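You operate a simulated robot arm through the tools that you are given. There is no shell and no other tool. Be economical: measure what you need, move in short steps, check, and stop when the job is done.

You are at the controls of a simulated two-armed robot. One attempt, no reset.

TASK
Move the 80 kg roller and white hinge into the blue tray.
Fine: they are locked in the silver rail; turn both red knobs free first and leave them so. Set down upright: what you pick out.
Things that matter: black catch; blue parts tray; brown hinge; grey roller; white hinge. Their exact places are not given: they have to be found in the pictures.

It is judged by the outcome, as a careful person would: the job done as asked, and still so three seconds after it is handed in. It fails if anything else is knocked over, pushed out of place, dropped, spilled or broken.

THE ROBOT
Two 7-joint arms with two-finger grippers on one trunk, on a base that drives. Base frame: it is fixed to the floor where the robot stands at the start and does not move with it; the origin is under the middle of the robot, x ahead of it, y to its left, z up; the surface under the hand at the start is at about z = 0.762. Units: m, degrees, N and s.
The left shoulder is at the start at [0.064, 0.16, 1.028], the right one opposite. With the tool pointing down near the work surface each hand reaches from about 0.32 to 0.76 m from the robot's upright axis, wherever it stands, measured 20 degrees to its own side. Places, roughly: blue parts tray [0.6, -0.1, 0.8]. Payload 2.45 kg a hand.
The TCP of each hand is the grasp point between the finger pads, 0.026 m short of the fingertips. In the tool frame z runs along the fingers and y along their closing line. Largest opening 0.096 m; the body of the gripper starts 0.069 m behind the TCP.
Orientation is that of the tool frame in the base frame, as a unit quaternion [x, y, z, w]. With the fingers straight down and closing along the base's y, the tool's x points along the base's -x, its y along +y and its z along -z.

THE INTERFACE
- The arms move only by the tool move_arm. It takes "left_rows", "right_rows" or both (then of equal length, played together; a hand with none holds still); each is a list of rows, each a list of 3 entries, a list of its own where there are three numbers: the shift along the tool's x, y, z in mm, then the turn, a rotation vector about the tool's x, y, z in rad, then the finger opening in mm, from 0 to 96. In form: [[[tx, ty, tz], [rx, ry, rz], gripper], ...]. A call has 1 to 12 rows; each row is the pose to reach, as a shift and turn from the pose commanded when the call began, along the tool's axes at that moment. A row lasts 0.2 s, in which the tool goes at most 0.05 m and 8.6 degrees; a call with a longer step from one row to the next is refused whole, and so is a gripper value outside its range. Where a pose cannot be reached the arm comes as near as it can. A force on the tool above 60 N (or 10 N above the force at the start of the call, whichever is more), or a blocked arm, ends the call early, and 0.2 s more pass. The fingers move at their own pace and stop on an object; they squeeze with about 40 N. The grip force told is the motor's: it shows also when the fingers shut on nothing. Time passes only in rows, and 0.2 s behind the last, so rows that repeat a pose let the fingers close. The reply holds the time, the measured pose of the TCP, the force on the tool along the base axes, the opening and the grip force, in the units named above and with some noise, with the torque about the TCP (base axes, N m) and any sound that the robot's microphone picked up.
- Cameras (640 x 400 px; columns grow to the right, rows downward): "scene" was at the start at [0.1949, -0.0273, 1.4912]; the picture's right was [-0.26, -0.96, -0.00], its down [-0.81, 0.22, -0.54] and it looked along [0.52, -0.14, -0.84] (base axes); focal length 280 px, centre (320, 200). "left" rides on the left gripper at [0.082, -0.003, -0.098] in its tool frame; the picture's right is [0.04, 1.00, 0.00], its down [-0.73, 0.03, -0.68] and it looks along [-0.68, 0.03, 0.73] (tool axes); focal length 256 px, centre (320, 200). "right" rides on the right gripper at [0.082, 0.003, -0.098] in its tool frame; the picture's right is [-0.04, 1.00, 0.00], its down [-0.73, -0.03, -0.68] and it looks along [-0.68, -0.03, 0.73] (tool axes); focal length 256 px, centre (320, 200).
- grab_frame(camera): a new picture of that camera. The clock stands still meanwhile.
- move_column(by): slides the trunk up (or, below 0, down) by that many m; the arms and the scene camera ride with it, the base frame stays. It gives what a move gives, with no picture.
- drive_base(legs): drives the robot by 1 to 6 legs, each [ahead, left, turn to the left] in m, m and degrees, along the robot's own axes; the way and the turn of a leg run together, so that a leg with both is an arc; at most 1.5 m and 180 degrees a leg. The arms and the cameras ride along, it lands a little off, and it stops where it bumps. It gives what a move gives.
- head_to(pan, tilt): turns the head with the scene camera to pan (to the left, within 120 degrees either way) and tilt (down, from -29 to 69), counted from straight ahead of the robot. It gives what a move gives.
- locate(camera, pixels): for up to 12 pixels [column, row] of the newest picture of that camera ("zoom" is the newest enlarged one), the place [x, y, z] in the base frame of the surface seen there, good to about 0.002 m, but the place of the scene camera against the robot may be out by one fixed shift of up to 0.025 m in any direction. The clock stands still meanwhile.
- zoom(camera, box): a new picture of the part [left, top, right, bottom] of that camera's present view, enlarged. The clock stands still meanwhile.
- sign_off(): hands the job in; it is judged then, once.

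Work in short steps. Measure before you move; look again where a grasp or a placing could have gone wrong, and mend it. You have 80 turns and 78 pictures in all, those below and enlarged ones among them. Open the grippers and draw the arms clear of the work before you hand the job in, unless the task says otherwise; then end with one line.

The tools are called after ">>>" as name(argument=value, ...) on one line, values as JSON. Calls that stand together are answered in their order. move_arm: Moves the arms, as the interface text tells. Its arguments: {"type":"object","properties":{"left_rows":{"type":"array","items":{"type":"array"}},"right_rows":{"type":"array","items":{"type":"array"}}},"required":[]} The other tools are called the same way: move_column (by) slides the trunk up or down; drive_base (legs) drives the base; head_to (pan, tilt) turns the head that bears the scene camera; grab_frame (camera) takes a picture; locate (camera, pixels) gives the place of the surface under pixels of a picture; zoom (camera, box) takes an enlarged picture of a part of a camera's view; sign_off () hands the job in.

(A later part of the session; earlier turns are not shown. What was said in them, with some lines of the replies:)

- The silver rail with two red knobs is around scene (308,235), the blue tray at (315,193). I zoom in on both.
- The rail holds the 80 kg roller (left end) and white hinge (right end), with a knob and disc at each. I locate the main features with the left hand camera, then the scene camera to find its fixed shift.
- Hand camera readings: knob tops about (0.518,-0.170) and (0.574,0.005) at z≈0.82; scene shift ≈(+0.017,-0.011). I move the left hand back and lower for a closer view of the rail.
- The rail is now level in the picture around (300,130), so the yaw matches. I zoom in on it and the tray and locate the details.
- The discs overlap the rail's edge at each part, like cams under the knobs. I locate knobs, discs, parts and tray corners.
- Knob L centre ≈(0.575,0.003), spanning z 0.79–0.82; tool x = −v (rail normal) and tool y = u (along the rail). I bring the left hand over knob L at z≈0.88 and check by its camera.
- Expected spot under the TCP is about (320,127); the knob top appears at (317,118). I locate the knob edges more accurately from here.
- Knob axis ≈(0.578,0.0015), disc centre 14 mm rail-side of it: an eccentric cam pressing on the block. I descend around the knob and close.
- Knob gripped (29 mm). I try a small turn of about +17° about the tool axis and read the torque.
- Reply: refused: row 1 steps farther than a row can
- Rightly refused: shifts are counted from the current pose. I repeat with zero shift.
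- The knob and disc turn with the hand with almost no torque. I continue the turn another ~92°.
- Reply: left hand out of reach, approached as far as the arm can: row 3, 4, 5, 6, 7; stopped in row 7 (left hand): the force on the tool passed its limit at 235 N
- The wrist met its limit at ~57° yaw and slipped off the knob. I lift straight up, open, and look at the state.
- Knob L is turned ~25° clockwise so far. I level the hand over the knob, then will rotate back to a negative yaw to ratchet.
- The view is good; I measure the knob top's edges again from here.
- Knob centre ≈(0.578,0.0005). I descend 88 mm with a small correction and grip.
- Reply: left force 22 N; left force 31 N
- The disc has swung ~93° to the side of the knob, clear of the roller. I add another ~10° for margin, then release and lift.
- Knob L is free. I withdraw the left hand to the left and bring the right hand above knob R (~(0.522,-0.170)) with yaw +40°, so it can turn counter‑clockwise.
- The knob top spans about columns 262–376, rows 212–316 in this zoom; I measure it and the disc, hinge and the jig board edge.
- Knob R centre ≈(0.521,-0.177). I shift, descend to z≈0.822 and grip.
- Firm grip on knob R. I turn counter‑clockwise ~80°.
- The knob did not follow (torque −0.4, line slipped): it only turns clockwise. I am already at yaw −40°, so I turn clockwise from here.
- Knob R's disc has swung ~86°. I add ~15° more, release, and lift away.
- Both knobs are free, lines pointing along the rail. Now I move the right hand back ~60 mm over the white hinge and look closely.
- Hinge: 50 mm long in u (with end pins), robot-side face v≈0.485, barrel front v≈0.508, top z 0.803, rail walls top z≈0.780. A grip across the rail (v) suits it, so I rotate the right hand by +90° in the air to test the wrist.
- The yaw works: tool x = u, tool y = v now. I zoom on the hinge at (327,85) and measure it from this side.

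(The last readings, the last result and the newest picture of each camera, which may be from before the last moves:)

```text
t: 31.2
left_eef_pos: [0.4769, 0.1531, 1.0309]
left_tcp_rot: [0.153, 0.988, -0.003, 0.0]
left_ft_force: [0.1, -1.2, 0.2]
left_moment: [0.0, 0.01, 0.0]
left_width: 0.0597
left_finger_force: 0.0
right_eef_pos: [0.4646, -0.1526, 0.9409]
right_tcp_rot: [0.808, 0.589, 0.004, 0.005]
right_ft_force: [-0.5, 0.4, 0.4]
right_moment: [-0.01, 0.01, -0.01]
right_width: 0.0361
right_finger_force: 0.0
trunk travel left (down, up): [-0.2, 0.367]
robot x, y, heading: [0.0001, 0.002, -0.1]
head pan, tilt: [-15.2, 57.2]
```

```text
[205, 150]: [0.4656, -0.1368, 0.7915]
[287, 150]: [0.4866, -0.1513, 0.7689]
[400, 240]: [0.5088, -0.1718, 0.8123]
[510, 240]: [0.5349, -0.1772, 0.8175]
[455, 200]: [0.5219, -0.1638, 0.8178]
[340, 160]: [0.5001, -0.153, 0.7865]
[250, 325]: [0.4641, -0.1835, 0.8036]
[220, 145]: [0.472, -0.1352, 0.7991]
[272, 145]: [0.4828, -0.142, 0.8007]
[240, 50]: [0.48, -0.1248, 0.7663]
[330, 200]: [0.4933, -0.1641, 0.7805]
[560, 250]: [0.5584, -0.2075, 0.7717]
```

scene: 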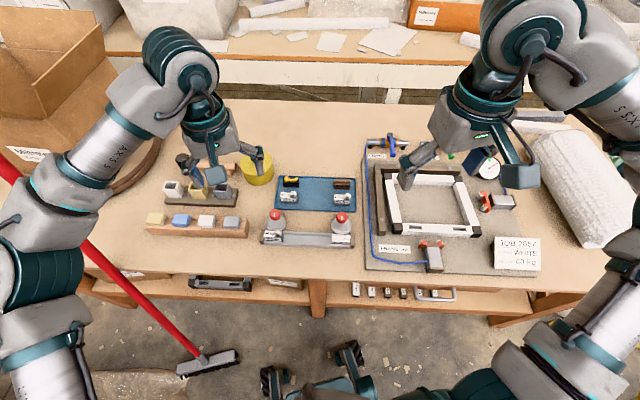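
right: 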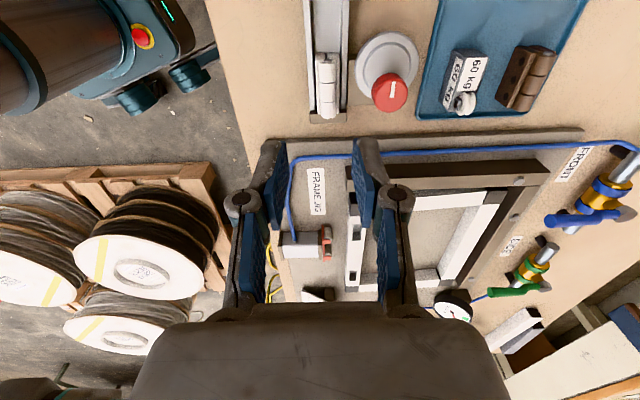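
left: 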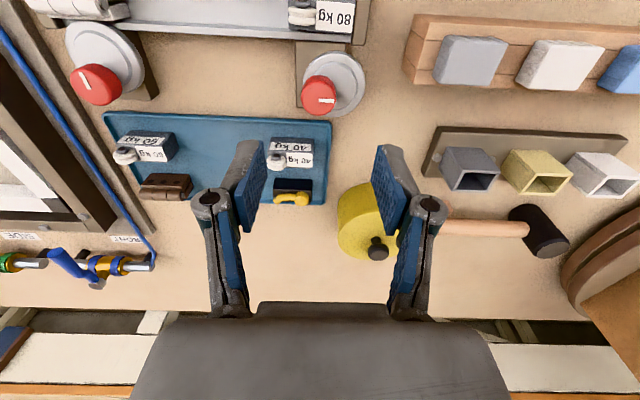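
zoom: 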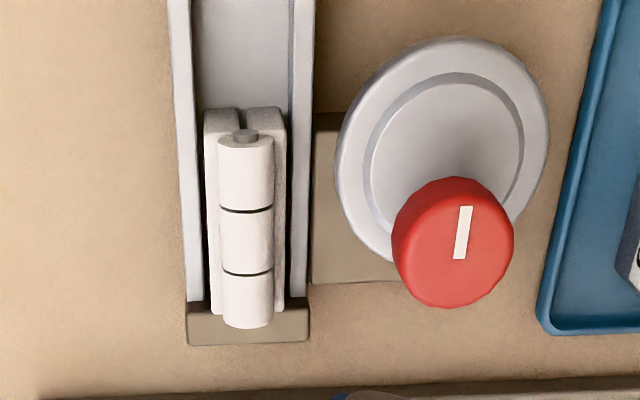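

Leaves top z≈0.793, v 0.485–0.506 (centre 0.4955), hinge centre u≈−0.007; disc edge is at v≈0.5227, so I use a 31 mm opening and grip 5 mm toward the far end. I descend to TCP z≈0.835 first and check.

>>> move_arm(right_rows=[[[-5, 3, 35], [0, 0, 0], 31], [[-10, 6, 75], [0, 0, 0], 31], [[-10, 6, 106], [0, 0, 0], 31], [[-10, 6, 106], [0, 0, 0], 31]])

>>> zoom(camera="right", box=[220, 60, 420, 220])

```text
t: 32.2
left_eef_pos: [0.4773, 0.1524, 1.0321]
left_tcp_rot: [0.154, 0.988, -0.003, -0.001]
left_ft_force: [0.0, 0.2, -0.6]
left_moment: [-0.01, -0.01, -0.01]
left_width: 0.0603
left_finger_force: 0.1
right_eef_pos: [0.4681, -0.1643, 0.8346]
right_tcp_rot: [0.808, 0.589, 0.004, 0.005]
right_ft_force: [-0.1, 0.7, -0.8]
right_moment: [0.0, 0.0, -0.01]
right_width: 0.0312
right_finger_force: 0.1
trunk travel left (down, up): [-0.2, 0.367]
robot x, y, heading: [-0.0003, -0.0022, -0.1]
head pan, tilt: [-15.2, 57.2]
```

```text
2.50 times, centred on (320, 140) of right
```

zoom: 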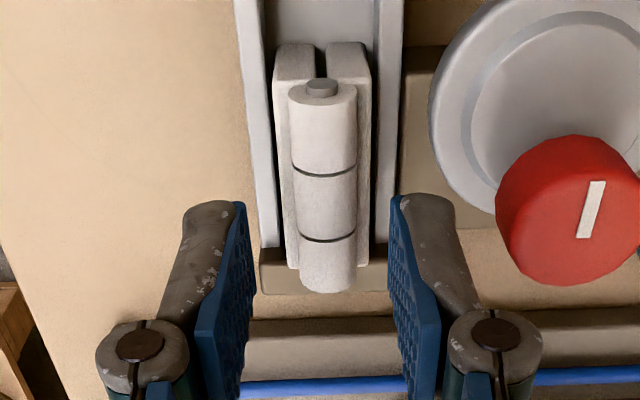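

The hinge sits centred between the fingers. I descend 24.5 mm and close.

>>> move_arm(right_rows=[[[0, 0, 14], [0, 0, 0], 31], [[0, 0, 24.5], [0, 0, 0], 31], [[0, 0, 24.5], [0, 0, 0], 31], [[0, 0, 24.5], [0, 0, 0], 15], [[0, 0, 24.5], [0, 0, 0], 10], [[0, 0, 24.5], [0, 0, 0], 10]])

>>> grab_frame(camera="right")

```text
t: 33.6
left_eef_pos: [0.477, 0.1528, 1.0301]
left_tcp_rot: [0.154, 0.988, -0.003, 0.0]
left_ft_force: [-0.2, 0.2, -0.4]
left_moment: [-0.02, 0.0, 0.0]
left_width: 0.06
left_finger_force: 0.0
right_eef_pos: [0.4676, -0.1642, 0.8122]
right_tcp_rot: [0.808, 0.588, 0.004, 0.005]
right_ft_force: [-0.7, 0.8, -0.2]
right_moment: [0.0, 0.01, -0.02]
right_width: 0.021
right_finger_force: 39.5
trunk travel left (down, up): [-0.2, 0.367]
robot x, y, heading: [0.0008, -0.0005, -0.1]
head pan, tilt: [-15.2, 57.2]
```

```text
45 pictures are left
```

right: 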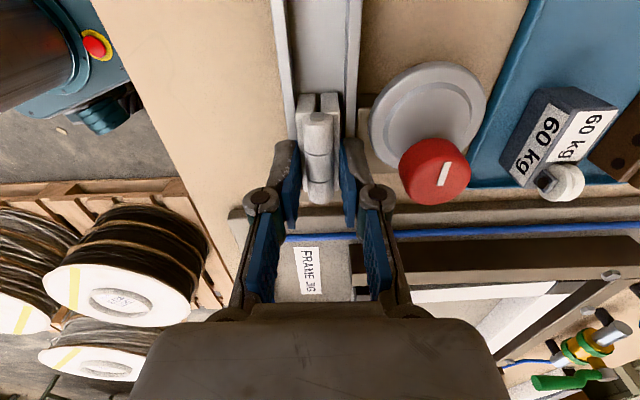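

Width 21 mm matches the leaves, grip 40 N. I lift slowly 60 mm.

>>> move_arm(right_rows=[[[0, 0, -4], [0, 0, 0], 10], [[0, 0, -10], [0, 0, 0], 10], [[0, 0, -20], [0, 0, 0], 10], [[0, 0, -40], [0, 0, 0], 10], [[0, 0, -70], [0, 0, 0], 10], [[0, 0, -70], [0, 0, 0], 10]])

>>> grab_frame(camera="right")

>>> grab_frame(camera="scene")

```text
t: 35.0
left_eef_pos: [0.4771, 0.1536, 1.0303]
left_tcp_rot: [0.154, 0.988, -0.004, 0.0]
left_ft_force: [0.2, -0.1, -0.3]
left_moment: [-0.02, 0.0, 0.01]
left_width: 0.06
left_finger_force: 0.0
right_eef_pos: [0.4663, -0.1644, 0.8813]
right_tcp_rot: [0.808, 0.589, 0.003, 0.005]
right_ft_force: [0.9, -0.3, 0.1]
right_moment: [0.02, -0.02, 0.0]
right_width: 0.0099
right_finger_force: 0.2
trunk travel left (down, up): [-0.2, 0.367]
robot x, y, heading: [-0.0024, -0.0029, 0.0]
head pan, tilt: [-15.2, 57.2]
```

```text
44 pictures are left
```

right: 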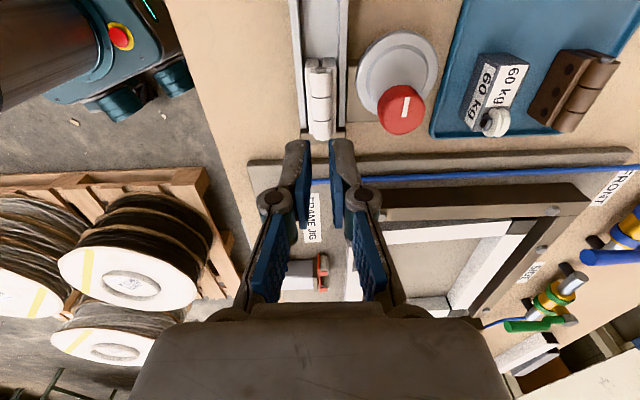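

```text
43 pictures are left
```

scene: 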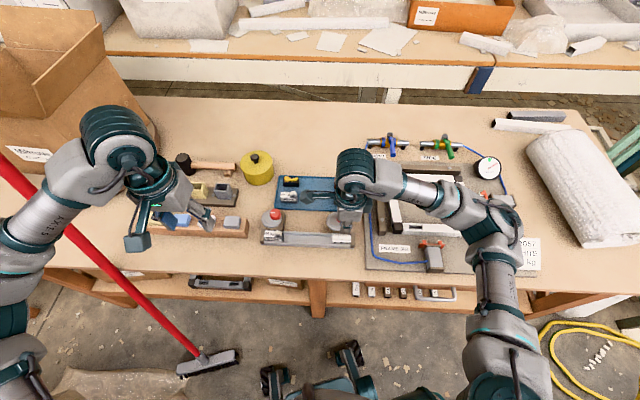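

The fingers slipped off; the hinge is still in the rail at (320,100). I look closely at its state and measure it and the walls.

>>> zoom(camera="right", box=[260, 20, 420, 140])

>>> locate(camera="zoom", pixels=[[205, 180], [280, 180], [215, 230], [295, 230], [240, 200], [255, 300], [170, 180], [325, 180], [330, 240], [340, 190], [190, 230], [325, 120]])

```text
3.33 times, centred on (340, 80) of right
```

zoom: 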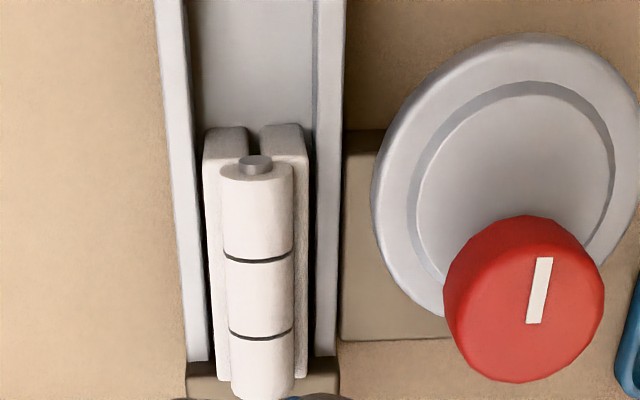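

```text
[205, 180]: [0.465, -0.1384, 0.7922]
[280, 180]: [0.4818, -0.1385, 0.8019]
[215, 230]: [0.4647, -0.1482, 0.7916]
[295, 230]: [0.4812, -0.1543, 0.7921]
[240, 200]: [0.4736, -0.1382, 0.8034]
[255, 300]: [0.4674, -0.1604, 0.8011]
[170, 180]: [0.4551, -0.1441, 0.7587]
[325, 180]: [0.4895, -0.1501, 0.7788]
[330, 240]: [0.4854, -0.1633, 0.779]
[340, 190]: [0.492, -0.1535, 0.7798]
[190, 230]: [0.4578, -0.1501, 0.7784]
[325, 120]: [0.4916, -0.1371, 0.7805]
```

Undisturbed; leaf tops 0.792, walls 0.779. I regrip ~4 mm deeper (tip ≈0.781, TCP ≈0.807).

>>> move_arm(right_rows=[[[0, 0, 20], [0, 0, 0], 31], [[0, 0, 50], [0, 0, 0], 31], [[0, 0, 66], [0, 0, 0], 31], [[0, 0, 74], [0, 0, 0], 31], [[0, 0, 74], [0, 0, 0], 31], [[0, 0, 74], [0, 0, 0], 15], [[0, 0, 74], [0, 0, 0], 8], [[0, 0, 74], [0, 0, 0], 8]])

>>> move_arm(right_rows=[[[0, 0, -2], [0, 0, 0], 8], [[0, 0, -4], [0, 0, 0], 8]])

>>> zoom(camera="right", box=[220, 60, 420, 220])

```text
t: 36.8
left_eef_pos: [0.4781, 0.1532, 1.031]
left_tcp_rot: [0.154, 0.988, -0.003, -0.001]
left_ft_force: [-0.1, 0.2, -0.2]
left_moment: [0.02, -0.03, 0.02]
left_width: 0.0601
left_finger_force: 0.1
right_eef_pos: [0.4679, -0.1637, 0.8073]
right_tcp_rot: [0.808, 0.589, 0.003, 0.005]
right_ft_force: [0.6, 0.3, 0.5]
right_moment: [0.01, -0.05, -0.01]
right_width: 0.0212
right_finger_force: 39.9
trunk travel left (down, up): [-0.2, 0.367]
robot x, y, heading: [0.0007, 0.0004, 0.1]
head pan, tilt: [-15.2, 57.2]
```

```text
t: 37.4
left_eef_pos: [0.4778, 0.1528, 1.0314]
left_tcp_rot: [0.153, 0.988, -0.004, -0.001]
left_ft_force: [-0.8, 0.1, 0.4]
left_moment: [0.0, 0.01, -0.01]
left_width: 0.06
left_finger_force: 0.0
right_eef_pos: [0.4677, -0.1655, 0.8104]
right_tcp_rot: [0.807, 0.591, 0.003, 0.005]
right_ft_force: [0.7, 0.0, -1.1]
right_moment: [-0.01, 0.0, 0.04]
right_width: 0.0213
right_finger_force: 39.7
trunk travel left (down, up): [-0.2, 0.367]
robot x, y, heading: [-0.0008, -0.0006, 0.1]
head pan, tilt: [-15.2, 57.2]
```

```text
2.50 times, centred on (320, 140) of right
```

zoom: 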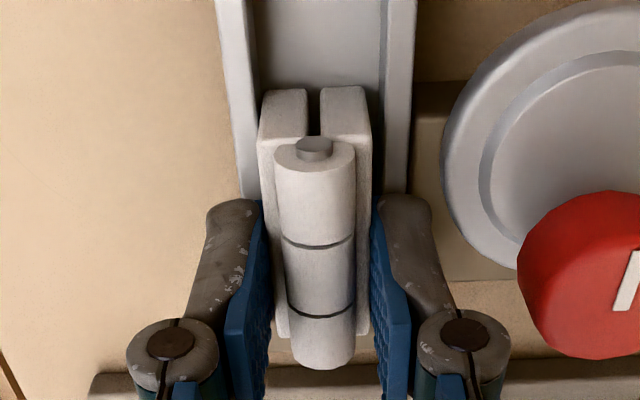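

Grip holds with a ~1 N load, as of a small part lifted. I continue gently to +16 mm and check.

>>> move_arm(right_rows=[[[0, 0, -3], [0, 0, 0], 8], [[0, 0, -6], [0, 0, 0], 8], [[0, 0, -9], [0, 0, 0], 8], [[0, 0, -12], [0, 0, 0], 8], [[0, 0, -12], [0, 0, 0], 8]])

>>> zoom(camera="right", box=[220, 60, 420, 220])

```text
t: 38.6
left_eef_pos: [0.4775, 0.1534, 1.0322]
left_tcp_rot: [0.155, 0.988, -0.003, 0.0]
left_ft_force: [0.0, 0.2, 0.0]
left_moment: [0.01, -0.01, 0.0]
left_width: 0.0599
left_finger_force: 0.2
right_eef_pos: [0.4672, -0.1652, 0.8228]
right_tcp_rot: [0.808, 0.589, 0.003, 0.004]
right_ft_force: [0.3, -0.7, -0.6]
right_moment: [0.04, 0.03, 0.01]
right_width: 0.021
right_finger_force: 40.2
trunk travel left (down, up): [-0.2, 0.367]
robot x, y, heading: [0.0018, 0.0012, -0.1]
head pan, tilt: [-15.2, 57.2]
```

```text
2.50 times, centred on (320, 140) of right
```

zoom: 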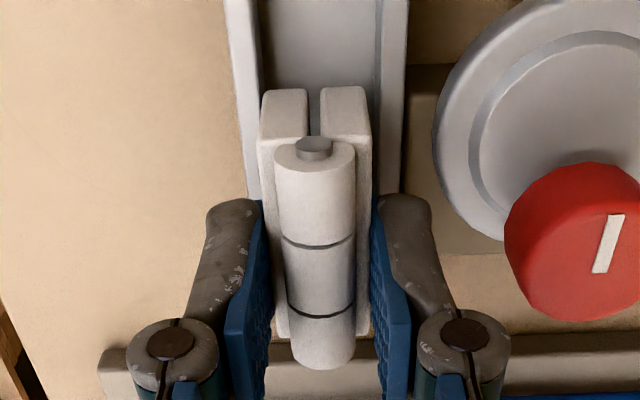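

The hinge is lifting cleanly. I raise 60 mm more and carry it over the free middle of the tray (u≈0.073, v≈0.67).

>>> move_arm(right_rows=[[[0, 0, -20], [0, 0, 0], 8], [[0, 0, -45], [0, 0, 0], 8], [[0, 0, -60], [0, 0, 0], 8], [[12, 25, -60], [0, 0, 0], 8], [[26, 55, -60], [0, 0, 0], 8], [[40, 85, -60], [0, 0, 0], 8], [[54, 115, -60], [0, 0, 0], 8], [[68, 145, -60], [0, 0, 0], 8], [[81, 170, -60], [0, 0, 0], 8], [[81, 175, -60], [0, 0, 0], 8], [[81, 175, -60], [0, 0, 0], 8]])

>>> grab_frame(camera="right")

>>> zoom(camera="scene", box=[240, 140, 400, 260])

```text
t: 41.0
left_eef_pos: [0.4765, 0.1536, 1.0315]
left_tcp_rot: [0.154, 0.988, -0.003, 0.0]
left_ft_force: [-0.5, -0.5, 0.3]
left_moment: [-0.02, 0.02, 0.03]
left_width: 0.06
left_finger_force: 0.0
right_eef_pos: [0.6601, -0.1402, 0.8837]
right_tcp_rot: [0.808, 0.59, 0.004, 0.005]
right_ft_force: [0.2, -0.7, -0.7]
right_moment: [0.01, 0.01, 0.0]
right_width: 0.0209
right_finger_force: 40.0
trunk travel left (down, up): [-0.2, 0.367]
robot x, y, heading: [0.0003, 0.0035, -0.0]
head pan, tilt: [-15.2, 57.2]
```

```text
39 pictures are left
```

right: 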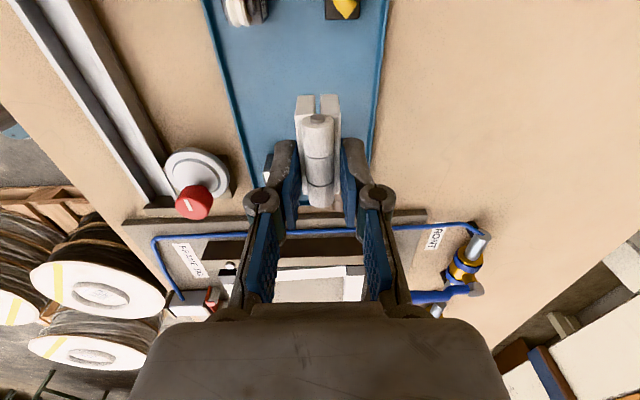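

```text
3.33 times, centred on (320, 200) of scene
```

zoom: 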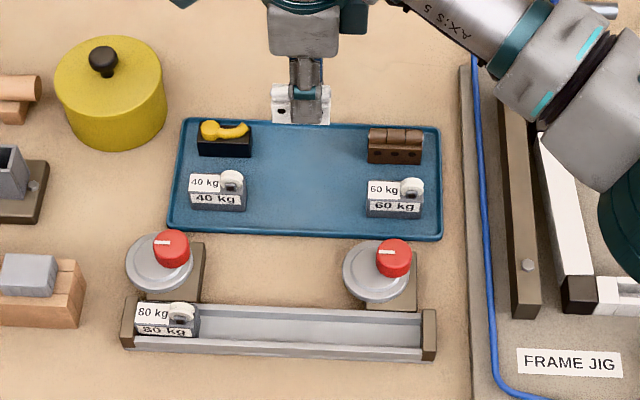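

Hinge is held upright over the tray. I locate the tray edges and floor in the right picture to confirm the place.

>>> locate(camera="right", pixels=[[222, 70], [383, 70], [300, 60], [238, 125], [372, 130], [230, 75], [375, 75], [318, 118], [250, 25], [345, 15]])

```text
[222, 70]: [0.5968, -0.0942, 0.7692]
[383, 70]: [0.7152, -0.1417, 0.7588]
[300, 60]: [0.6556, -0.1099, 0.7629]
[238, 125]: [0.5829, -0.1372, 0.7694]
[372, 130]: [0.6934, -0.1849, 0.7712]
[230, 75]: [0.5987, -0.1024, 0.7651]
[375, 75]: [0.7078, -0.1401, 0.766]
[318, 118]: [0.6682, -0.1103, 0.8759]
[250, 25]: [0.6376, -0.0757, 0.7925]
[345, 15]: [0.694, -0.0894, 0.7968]
```

Tray spans v 0.597–0.716, floor z≈0.763 (rail floor 0.7665). Lift total was 76 mm, so I lower 79 mm.

>>> move_arm(right_rows=[[[0, 0, 25], [0, 0, 0], 8], [[0, 0, 50], [0, 0, 0], 8], [[0, 0, 65], [0, 0, 0], 8], [[0, 0, 73], [0, 0, 0], 8], [[0, 0, 77], [0, 0, 0], 8], [[0, 0, 79], [0, 0, 0], 8], [[0, 0, 79], [0, 0, 0], 8]])

>>> zoom(camera="right", box=[200, 40, 440, 220])

```text
t: 42.6
left_eef_pos: [0.4763, 0.1546, 1.0309]
left_tcp_rot: [0.153, 0.988, -0.004, 0.0]
left_ft_force: [-0.5, 0.1, 0.3]
left_moment: [0.02, 0.0, 0.04]
left_width: 0.0599
left_finger_force: 0.1
right_eef_pos: [0.6585, -0.1403, 0.8062]
right_tcp_rot: [0.808, 0.589, 0.004, 0.004]
right_ft_force: [0.5, -0.1, -0.4]
right_moment: [0.04, -0.04, -0.01]
right_width: 0.021
right_finger_force: 40.1
trunk travel left (down, up): [-0.2, 0.367]
robot x, y, heading: [-0.0012, -0.0009, -0.2]
head pan, tilt: [-15.2, 57.2]
```

```text
2.22 times, centred on (320, 130) of right
```

zoom: 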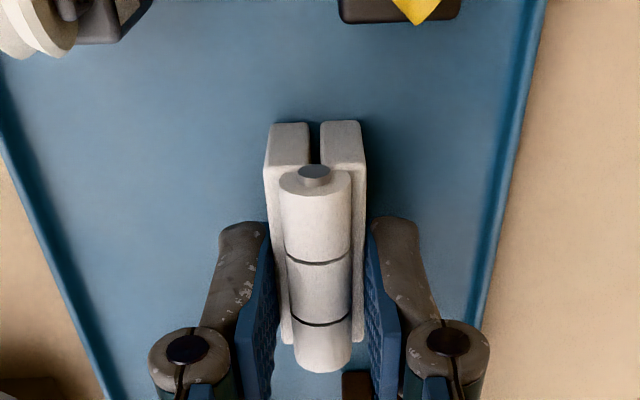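

No contact yet. I lower 2 mm more and read the force.

>>> move_arm(right_rows=[[[0, 0, 1], [0, 0, 0], 8], [[0, 0, 2], [0, 0, 0], 8], [[0, 0, 2], [0, 0, 0], 8]])

```text
t: 43.4
left_eef_pos: [0.4761, 0.1548, 1.033]
left_tcp_rot: [0.154, 0.988, -0.004, 0.0]
left_ft_force: [0.6, -0.3, -0.2]
left_moment: [0.0, -0.01, -0.01]
left_width: 0.0599
left_finger_force: 0.1
right_eef_pos: [0.6592, -0.1408, 0.8065]
right_tcp_rot: [0.808, 0.589, 0.005, 0.005]
right_ft_force: [1.8, -0.6, 8.7]
right_moment: [0.06, 0.03, -0.04]
right_width: 0.0211
right_finger_force: 39.9
trunk travel left (down, up): [-0.2, 0.367]
robot x, y, heading: [-0.0015, -0.0036, 0.3]
head pan, tilt: [-15.2, 57.2]
```

Contact (8.7 N). I open the fingers and rise straight up.

>>> move_arm(right_rows=[[[0, 0, 0], [0, 0, 0], 24], [[0, 0, 0], [0, 0, 0], 31], [[0, 0, 0], [0, 0, 0], 31], [[0, 0, -30], [0, 0, 0], 31], [[0, 0, -70], [0, 0, 0], 31], [[0, 0, -110], [0, 0, 0], 31], [[0, 0, -110], [0, 0, 0], 31]])

>>> zoom(camera="right", box=[200, 0, 440, 180])

```text
t: 45.0
left_eef_pos: [0.4774, 0.1538, 1.0302]
left_tcp_rot: [0.154, 0.988, -0.003, 0.0]
left_ft_force: [0.0, 1.1, -1.3]
left_moment: [0.02, -0.01, -0.02]
left_width: 0.06
left_finger_force: 0.0
right_eef_pos: [0.658, -0.1393, 0.9152]
right_tcp_rot: [0.807, 0.59, 0.002, 0.005]
right_ft_force: [-0.4, 0.0, 0.4]
right_moment: [0.01, 0.05, 0.03]
right_width: 0.0311
right_finger_force: 0.2
trunk travel left (down, up): [-0.2, 0.367]
robot x, y, heading: [-0.0013, 0.0027, 0.1]
head pan, tilt: [-15.2, 57.2]
```

```text
2.22 times, centred on (320, 90) of right
```

zoom: 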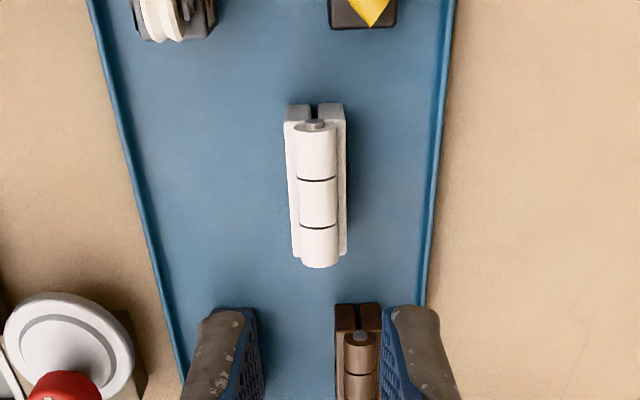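

The hinge stands upright in the tray. I draw the left hand farther left and bring the right hand (same yaw) above the 80 kg roller (u≈0.179, v≈0.496).

>>> move_arm(left_rows=[[[25, 20, -20], [0, 0, 0], 60], [[50, 40, -40], [0, 0, 0], 60], [[75, 60, -60], [0, 0, 0], 60], [[113, 89, -70], [0, 0, 0], 60], [[113, 89, -80], [0, 0, 0], 60], [[113, 89, -80], [0, 0, 0], 60], [[113, 89, -80], [0, 0, 0], 60], [[113, 89, -80], [0, 0, 0], 60]], right_rows=[[[0, 0, -25], [0, 0, 0], 31], [[10, -20, -25], [0, 0, 0], 31], [[30, -50, -25], [0, 0, 0], 31], [[50, -80, -25], [0, 0, 0], 31], [[70, -115, -25], [0, 0, 0], 31], [[90, -145, -25], [0, 0, 0], 31], [[109, -173, -25], [0, 0, 0], 31], [[109, -173, -25], [0, 0, 0], 31]])

>>> grab_frame(camera="right")

```text
t: 46.8
left_eef_pos: [0.3977, 0.2766, 1.1106]
left_tcp_rot: [0.153, 0.988, -0.004, 0.0]
left_ft_force: [0.6, 0.4, -0.2]
left_moment: [-0.01, 0.04, 0.01]
left_width: 0.06
left_finger_force: 0.0
right_eef_pos: [0.5261, 0.018, 0.9369]
right_tcp_rot: [0.808, 0.589, 0.003, 0.006]
right_ft_force: [-0.1, -0.4, 0.2]
right_moment: [-0.01, 0.02, -0.01]
right_width: 0.0307
right_finger_force: 0.1
trunk travel left (down, up): [-0.2, 0.367]
robot x, y, heading: [-0.003, -0.0008, -0.0]
head pan, tilt: [-15.2, 57.2]
```

```text
35 pictures are left
```

right: 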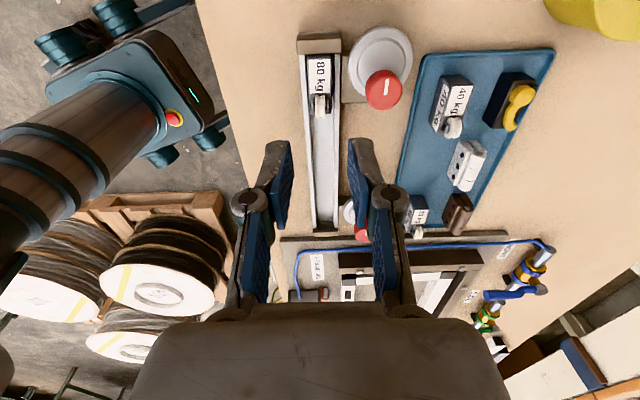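

>>> zoom(camera="right", box=[260, 20, 420, 140])

```text
3.33 times, centred on (340, 80) of right
```

zoom: 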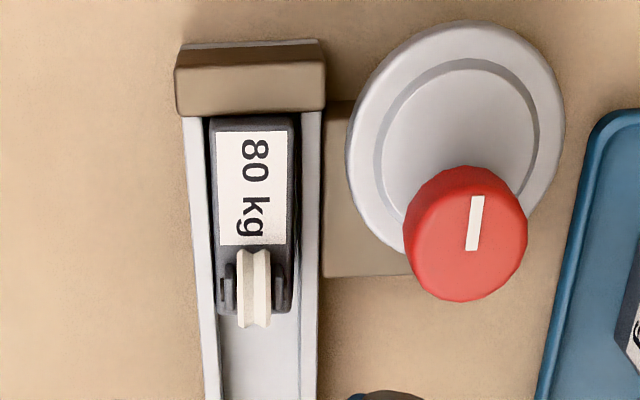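

The roller block spans columns ~210–295, rows ~118–315 in this zoom. I measure block top edges, wheel, walls, stop and disc edge.

>>> locate(camera="zoom", pixels=[[213, 180], [291, 180], [216, 240], [293, 240], [252, 125], [252, 190], [252, 262], [252, 320], [192, 220], [310, 220], [252, 112], [350, 160]])

>>> locate(camera="zoom", pixels=[[227, 290], [280, 290], [242, 290], [268, 290], [218, 300], [290, 300], [218, 270], [290, 270], [465, 240], [408, 230], [211, 160], [295, 160]])

```text
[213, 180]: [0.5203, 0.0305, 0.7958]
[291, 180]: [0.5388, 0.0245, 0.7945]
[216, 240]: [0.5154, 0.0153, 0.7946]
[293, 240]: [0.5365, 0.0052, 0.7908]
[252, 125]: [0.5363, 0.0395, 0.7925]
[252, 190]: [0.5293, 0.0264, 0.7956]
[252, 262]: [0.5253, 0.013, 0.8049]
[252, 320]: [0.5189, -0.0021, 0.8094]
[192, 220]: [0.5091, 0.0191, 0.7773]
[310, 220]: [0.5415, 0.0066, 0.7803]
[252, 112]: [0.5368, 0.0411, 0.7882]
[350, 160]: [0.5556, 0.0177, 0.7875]
```

```text
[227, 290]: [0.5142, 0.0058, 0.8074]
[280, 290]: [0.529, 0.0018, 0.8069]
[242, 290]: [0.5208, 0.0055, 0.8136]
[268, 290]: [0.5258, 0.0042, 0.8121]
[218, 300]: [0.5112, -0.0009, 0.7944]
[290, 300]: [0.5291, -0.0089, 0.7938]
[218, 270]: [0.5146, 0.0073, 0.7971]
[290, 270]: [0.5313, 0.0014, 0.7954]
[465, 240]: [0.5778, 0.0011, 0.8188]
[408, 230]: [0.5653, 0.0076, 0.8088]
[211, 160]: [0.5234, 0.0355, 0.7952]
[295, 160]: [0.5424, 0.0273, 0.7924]
```

Block top z≈0.7955, v centre ≈0.496 (22 mm wide), u 0.153–0.203; disc edge v≈0.523 near u 0.188, so I grip at u≈0.168. I descend to ~25 mm above the grip height and check.

>>> move_arm(right_rows=[[[-11, 1, 35], [0, 0, 0], 30], [[-11, 1, 75], [0, 0, 0], 30], [[-11, 1, 104], [0, 0, 0], 30], [[-11, 1, 104], [0, 0, 0], 30]])

>>> zoom(camera="right", box=[220, 60, 420, 220])

```text
t: 47.8
left_eef_pos: [0.3964, 0.2762, 1.1105]
left_tcp_rot: [0.154, 0.988, -0.005, 0.0]
left_ft_force: [-1.6, 0.7, -0.6]
left_moment: [0.02, -0.01, 0.02]
left_width: 0.06
left_finger_force: 0.1
right_eef_pos: [0.5248, 0.0047, 0.8313]
right_tcp_rot: [0.808, 0.589, 0.004, 0.006]
right_ft_force: [0.1, -0.5, -0.3]
right_moment: [0.0, 0.02, 0.02]
right_width: 0.03
right_finger_force: 0.0
trunk travel left (down, up): [-0.2, 0.367]
robot x, y, heading: [-0.0008, 0.0011, 0.1]
head pan, tilt: [-15.2, 57.2]
```

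```text
2.50 times, centred on (320, 140) of right
```

zoom: 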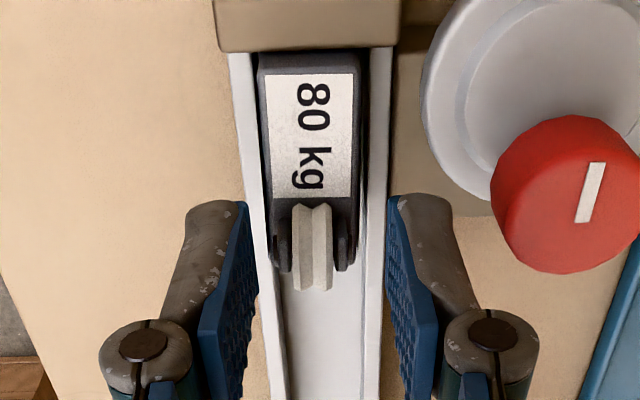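

Centred to within ~1.5 mm (block centre ≈311, fingers' middle ≈319). I nudge −1.5 mm in v, descend 24 mm, close.

>>> move_arm(right_rows=[[[0, -1.5, 12], [0, 0, 0], 30], [[0, -1.5, 20], [0, 0, 0], 30], [[0, -1.5, 24], [0, 0, 0], 30], [[0, -1.5, 24], [0, 0, 0], 30], [[0, -1.5, 24], [0, 0, 0], 15], [[0, -1.5, 24], [0, 0, 0], 8], [[0, -1.5, 24], [0, 0, 0], 8]])

>>> zoom(camera="right", box=[220, 60, 420, 220])

```text
t: 49.4
left_eef_pos: [0.3969, 0.2747, 1.1114]
left_tcp_rot: [0.154, 0.988, -0.003, 0.0]
left_ft_force: [-0.1, 0.1, -0.4]
left_moment: [-0.03, 0.0, 0.04]
left_width: 0.06
left_finger_force: 0.0
right_eef_pos: [0.5242, 0.0055, 0.8078]
right_tcp_rot: [0.808, 0.589, 0.003, 0.004]
right_ft_force: [0.4, 0.2, 0.4]
right_moment: [0.03, -0.02, 0.03]
right_width: 0.0213
right_finger_force: 40.0
trunk travel left (down, up): [-0.2, 0.367]
robot x, y, heading: [0.0028, -0.0002, 0.0]
head pan, tilt: [-15.2, 57.2]
```

```text
2.50 times, centred on (320, 140) of right
```

zoom: 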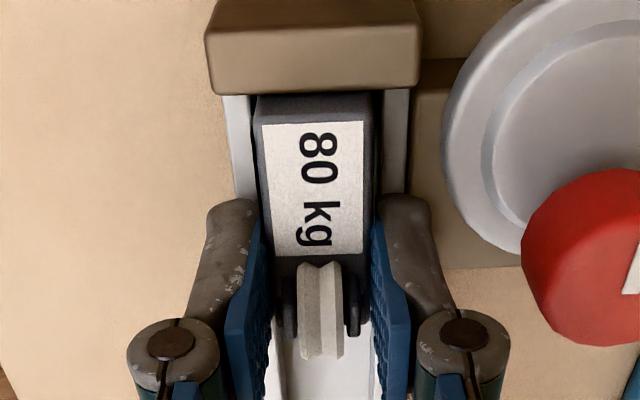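

Gripped at 21 mm. I lift slowly 14 mm and check.

>>> move_arm(right_rows=[[[0, 0, -2], [0, 0, 0], 8], [[0, 0, -5], [0, 0, 0], 8], [[0, 0, -8], [0, 0, 0], 8], [[0, 0, -11], [0, 0, 0], 8], [[0, 0, -14], [0, 0, 0], 8], [[0, 0, -14], [0, 0, 0], 8]])

>>> zoom(camera="right", box=[220, 60, 420, 220])

```text
t: 50.8
left_eef_pos: [0.3988, 0.2755, 1.1111]
left_tcp_rot: [0.153, 0.988, -0.004, -0.001]
left_ft_force: [-0.7, 0.4, -0.3]
left_moment: [0.01, -0.02, -0.02]
left_width: 0.06
left_finger_force: 0.0
right_eef_pos: [0.5233, 0.0058, 0.8228]
right_tcp_rot: [0.808, 0.589, 0.004, 0.005]
right_ft_force: [-0.3, -1.2, -1.0]
right_moment: [0.01, 0.03, 0.0]
right_width: 0.0209
right_finger_force: 40.2
trunk travel left (down, up): [-0.2, 0.367]
robot x, y, heading: [-0.0, -0.001, 0.1]
head pan, tilt: [-15.2, 57.2]
```

```text
2.50 times, centred on (320, 140) of right
```

zoom: 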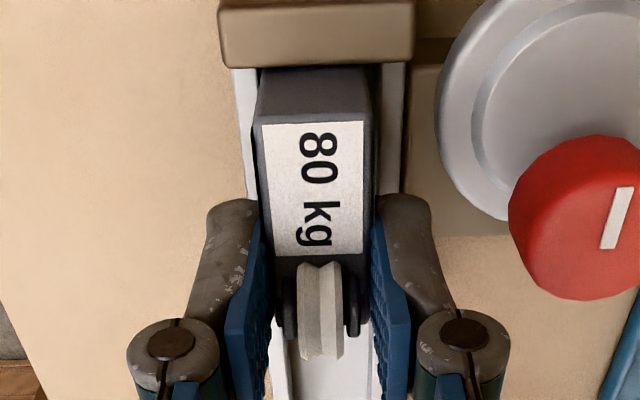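

Lifting cleanly and level. I raise 62 mm more and carry it to the tray place (u≈0.073, v≈0.622), beside the white hinge.

>>> move_arm(right_rows=[[[0, 0, -20], [0, 0, 0], 8], [[0, 0, -42], [0, 0, 0], 8], [[0, 0, -62], [0, 0, 0], 8], [[-20, 22, -62], [0, 0, 0], 8], [[-40, 45, -62], [0, 0, 0], 8], [[-60, 70, -62], [0, 0, 0], 8], [[-80, 95, -62], [0, 0, 0], 8], [[-98, 118, -62], [0, 0, 0], 8], [[-105, 126, -62], [0, 0, 0], 8], [[-105, 126, -62], [0, 0, 0], 8]])

>>> zoom(camera="right", box=[180, 0, 480, 220])

>>> zoom(camera="scene", box=[240, 140, 400, 260])

```text
t: 53.0
left_eef_pos: [0.3961, 0.2749, 1.1113]
left_tcp_rot: [0.154, 0.988, -0.004, 0.0]
left_ft_force: [0.5, -0.3, 0.6]
left_moment: [0.0, -0.01, -0.03]
left_width: 0.06
left_finger_force: 0.0
right_eef_pos: [0.6118, -0.1312, 0.8855]
right_tcp_rot: [0.808, 0.589, 0.003, 0.005]
right_ft_force: [0.2, 0.6, -0.9]
right_moment: [-0.02, 0.0, 0.03]
right_width: 0.0209
right_finger_force: 40.1
trunk travel left (down, up): [-0.2, 0.367]
robot x, y, heading: [-0.002, 0.0044, 0.1]
head pan, tilt: [-15.2, 57.2]
```

```text
1.82 times, centred on (330, 110) of right
```

zoom: 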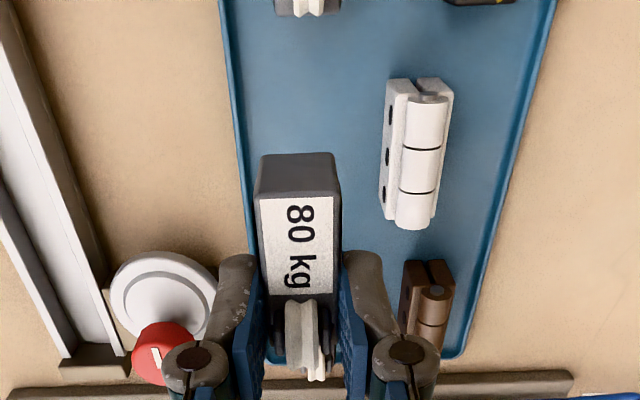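

```text
3.33 times, centred on (320, 200) of scene
```

zoom: 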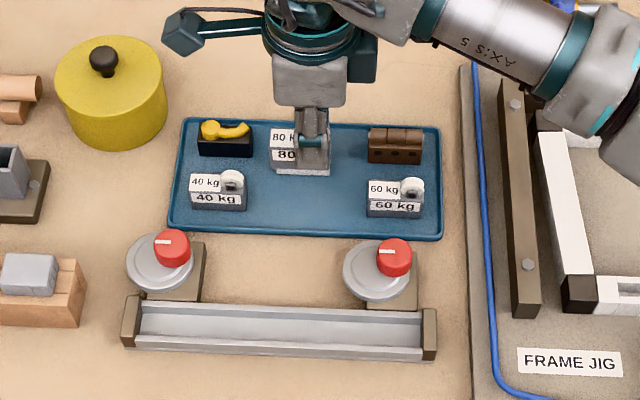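

All clear below: block will land between the 40 and 60 kg rollers, near side of the hinge. I lower 79 mm.

>>> move_arm(right_rows=[[[0, 0, 25], [0, 0, 0], 8], [[0, 0, 50], [0, 0, 0], 8], [[0, 0, 65], [0, 0, 0], 8], [[0, 0, 73], [0, 0, 0], 8], [[0, 0, 77], [0, 0, 0], 8], [[0, 0, 79], [0, 0, 0], 8], [[0, 0, 79], [0, 0, 0], 8]])

>>> zoom(camera="right", box=[200, 40, 440, 220])

```text
t: 54.6
left_eef_pos: [0.3976, 0.2749, 1.1114]
left_tcp_rot: [0.154, 0.988, -0.003, -0.001]
left_ft_force: [0.5, 0.2, 0.3]
left_moment: [0.01, -0.01, 0.01]
left_width: 0.06
left_finger_force: 0.1
right_eef_pos: [0.6118, -0.133, 0.8075]
right_tcp_rot: [0.808, 0.589, 0.003, 0.005]
right_ft_force: [-0.1, -0.5, -0.7]
right_moment: [-0.01, 0.0, 0.03]
right_width: 0.021
right_finger_force: 40.5
trunk travel left (down, up): [-0.2, 0.367]
robot x, y, heading: [0.0004, 0.0009, -0.0]
head pan, tilt: [-15.2, 57.2]
```

```text
2.22 times, centred on (320, 130) of right
```

zoom: 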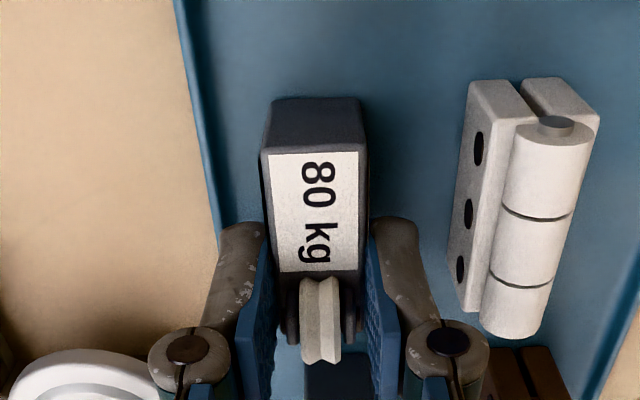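

Nearly down, no contact yet. I lower 2 mm more.

>>> move_arm(right_rows=[[[0, 0, 1], [0, 0, 0], 8], [[0, 0, 2], [0, 0, 0], 8], [[0, 0, 2], [0, 0, 0], 8]])

```text
t: 55.4
left_eef_pos: [0.3968, 0.2763, 1.1112]
left_tcp_rot: [0.154, 0.988, -0.004, 0.0]
left_ft_force: [-0.4, 1.0, -0.8]
left_moment: [-0.01, 0.03, -0.01]
left_width: 0.0601
left_finger_force: 0.0
right_eef_pos: [0.6124, -0.1322, 0.8064]
right_tcp_rot: [0.808, 0.589, 0.004, 0.006]
right_ft_force: [1.7, -0.4, 8.1]
right_moment: [0.05, 0.03, 0.02]
right_width: 0.0208
right_finger_force: 39.9
trunk travel left (down, up): [-0.2, 0.367]
robot x, y, heading: [0.0023, -0.0026, -0.3]
head pan, tilt: [-15.2, 57.2]
```

Contact (8 N). I open, rise, and draw the right hand back.

>>> move_arm(right_rows=[[[0, 0, 0], [0, 0, 0], 24], [[0, 0, 0], [0, 0, 0], 30], [[0, 0, 0], [0, 0, 0], 30], [[0, 0, -30], [0, 0, 0], 30], [[0, 0, -70], [0, 0, 0], 30], [[0, 0, -115], [0, 0, 0], 40], [[0, 0, -160], [0, 0, 0], 60], [[0, 0, -200], [0, 0, 0], 60], [[-40, -25, -220], [0, 0, 0], 60], [[-70, -60, -230], [0, 0, 0], 60], [[-100, -95, -230], [0, 0, 0], 60], [[-100, -95, -230], [0, 0, 0], 60]])

>>> grab_frame(camera="scene")

>>> zoom(camera="scene", box=[240, 160, 380, 260])

>>> grab_frame(camera="right")

```text
refused: row 9 steps farther than a row can; nothing moved
```

```text
27 pictures are left
```

scene: 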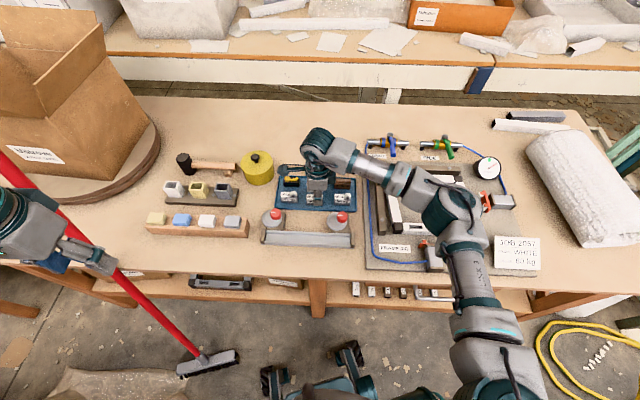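

```text
4.00 times, centred on (310, 210) of scene
```

zoom: 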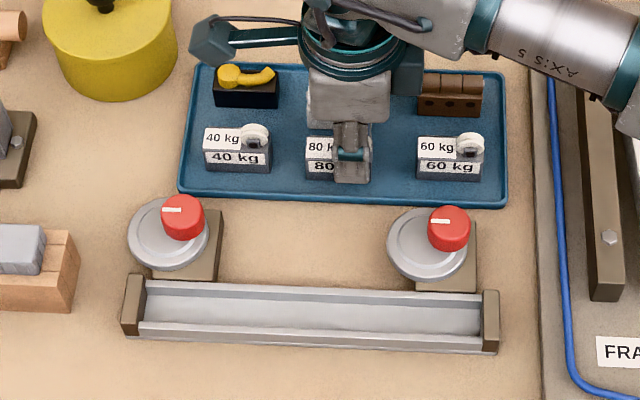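

```text
25 pictures are left
```

right: 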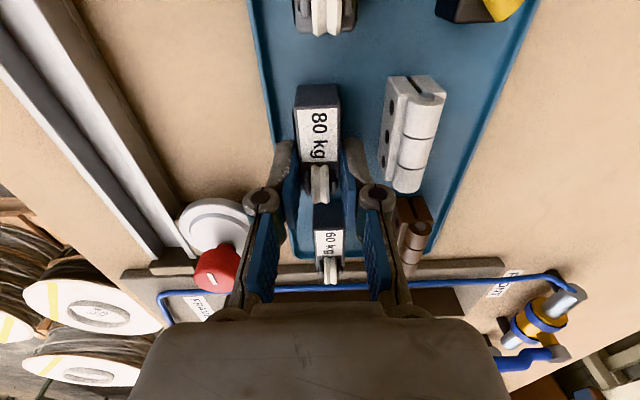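

One step was too long and refused; I repeat with shorter steps.

>>> move_arm(right_rows=[[[0, 0, 0], [0, 0, 0], 24], [[0, 0, 0], [0, 0, 0], 30], [[0, 0, 0], [0, 0, 0], 30], [[0, 0, -30], [0, 0, 0], 30], [[0, 0, -70], [0, 0, 0], 30], [[0, 0, -110], [0, 0, 0], 30], [[0, 0, -150], [0, 0, 0], 40], [[0, 0, -190], [0, 0, 0], 60], [[-25, -25, -210], [0, 0, 0], 60], [[-50, -55, -220], [0, 0, 0], 60], [[-75, -90, -220], [0, 0, 0], 60], [[-75, -90, -220], [0, 0, 0], 60]])

>>> grab_frame(camera="scene")

>>> zoom(camera="scene", box=[240, 160, 380, 260])

>>> grab_frame(camera="right")

```text
t: 58.0
left_eef_pos: [0.3971, 0.2744, 1.1098]
left_tcp_rot: [0.154, 0.988, -0.005, -0.001]
left_ft_force: [0.0, -0.1, 0.0]
left_moment: [-0.02, 0.0, 0.01]
left_width: 0.0598
left_finger_force: 0.0
right_eef_pos: [0.5014, -0.1753, 1.0233]
right_tcp_rot: [0.808, 0.589, 0.003, 0.004]
right_ft_force: [0.8, -0.2, -0.3]
right_moment: [0.04, 0.02, 0.03]
right_width: 0.0601
right_finger_force: 0.0
trunk travel left (down, up): [-0.2, 0.367]
robot x, y, heading: [0.0003, -0.002, 0.1]
head pan, tilt: [-15.2, 57.2]
```

```text
24 pictures are left
```

scene: 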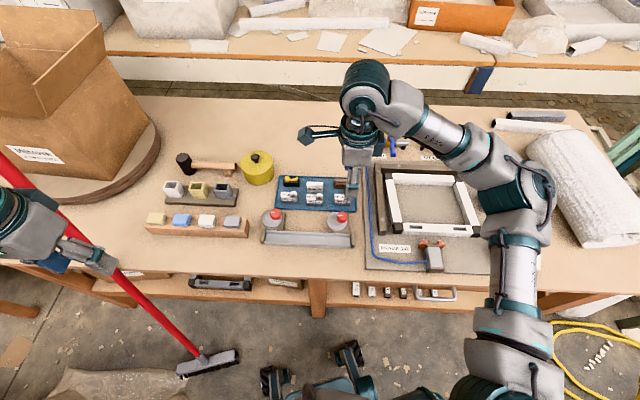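

```text
4.00 times, centred on (310, 210) of scene
```

zoom: 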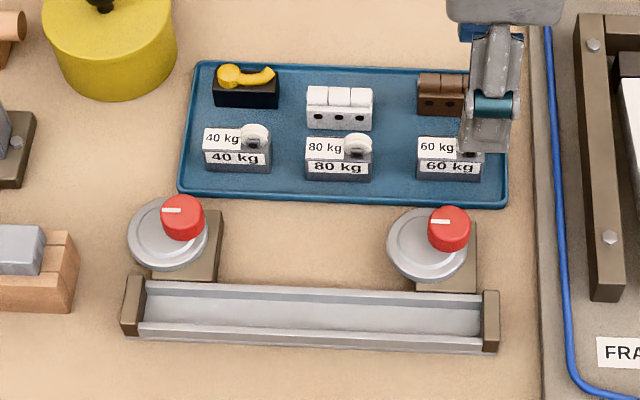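

```text
22 pictures are left
```

right: 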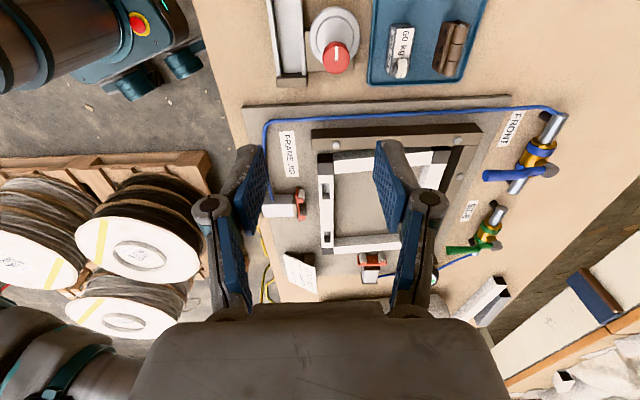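

Both parts stand upright in the tray, knobs free, all else in place. I draw the right arm clear.

>>> move_arm(right_rows=[[[0, 0, -40], [0, 0, 0], 80], [[-20, -18, -75], [0, 0, 0], 96], [[-45, -40, -105], [0, 0, 0], 96], [[-70, -60, -130], [0, 0, 0], 96], [[-95, -80, -140], [0, 0, 0], 96], [[-116, -99, -140], [0, 0, 0], 96], [[-116, -99, -140], [0, 0, 0], 96]])

>>> grab_frame(camera="scene")

>>> zoom(camera="scene", box=[240, 160, 380, 260])

```text
t: 59.6
left_eef_pos: [0.3983, 0.2738, 1.1112]
left_tcp_rot: [0.154, 0.988, -0.003, -0.001]
left_ft_force: [0.5, -0.3, 0.1]
left_moment: [0.0, 0.0, -0.01]
left_width: 0.06
left_finger_force: 0.0
right_eef_pos: [0.3697, -0.2559, 1.1622]
right_tcp_rot: [0.808, 0.589, 0.004, 0.004]
right_ft_force: [-0.5, 0.1, 0.2]
right_moment: [-0.02, 0.03, 0.01]
right_width: 0.0959
right_finger_force: 0.0
trunk travel left (down, up): [-0.2, 0.367]
robot x, y, heading: [-0.0013, -0.0015, -0.2]
head pan, tilt: [-15.2, 57.2]
```

```text
21 pictures are left
```

scene: 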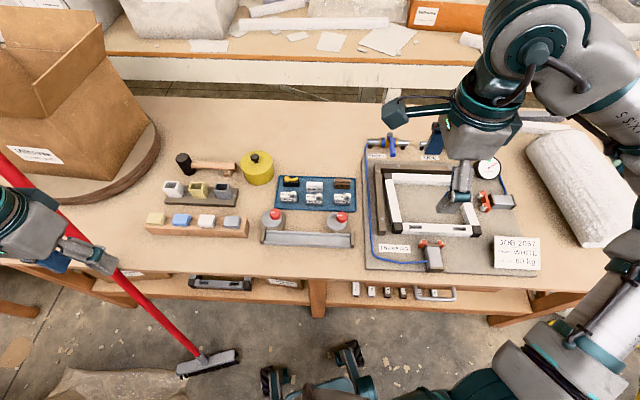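

```text
4.00 times, centred on (310, 210) of scene
```

zoom: 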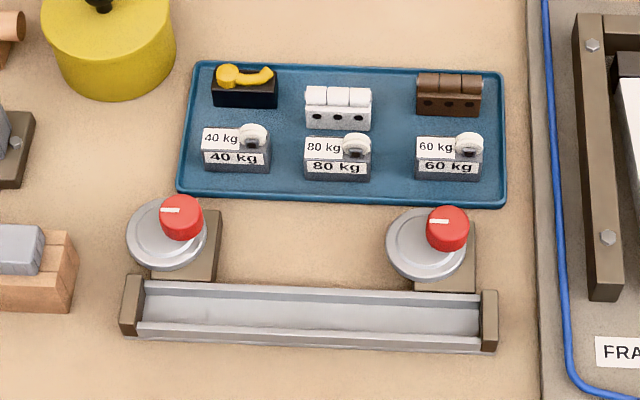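

Everything is as asked: rail empty, both knobs free, roller and white hinge upright in the tray, arms clear. I hand it in.

>>> sign_off()

```text
The job is handed in.
```

The 80 kg roller and the white hinge now stand upright in the blue tray, both red knobs are turned free and left so, and nothing else looks disturbed in the last pictures.
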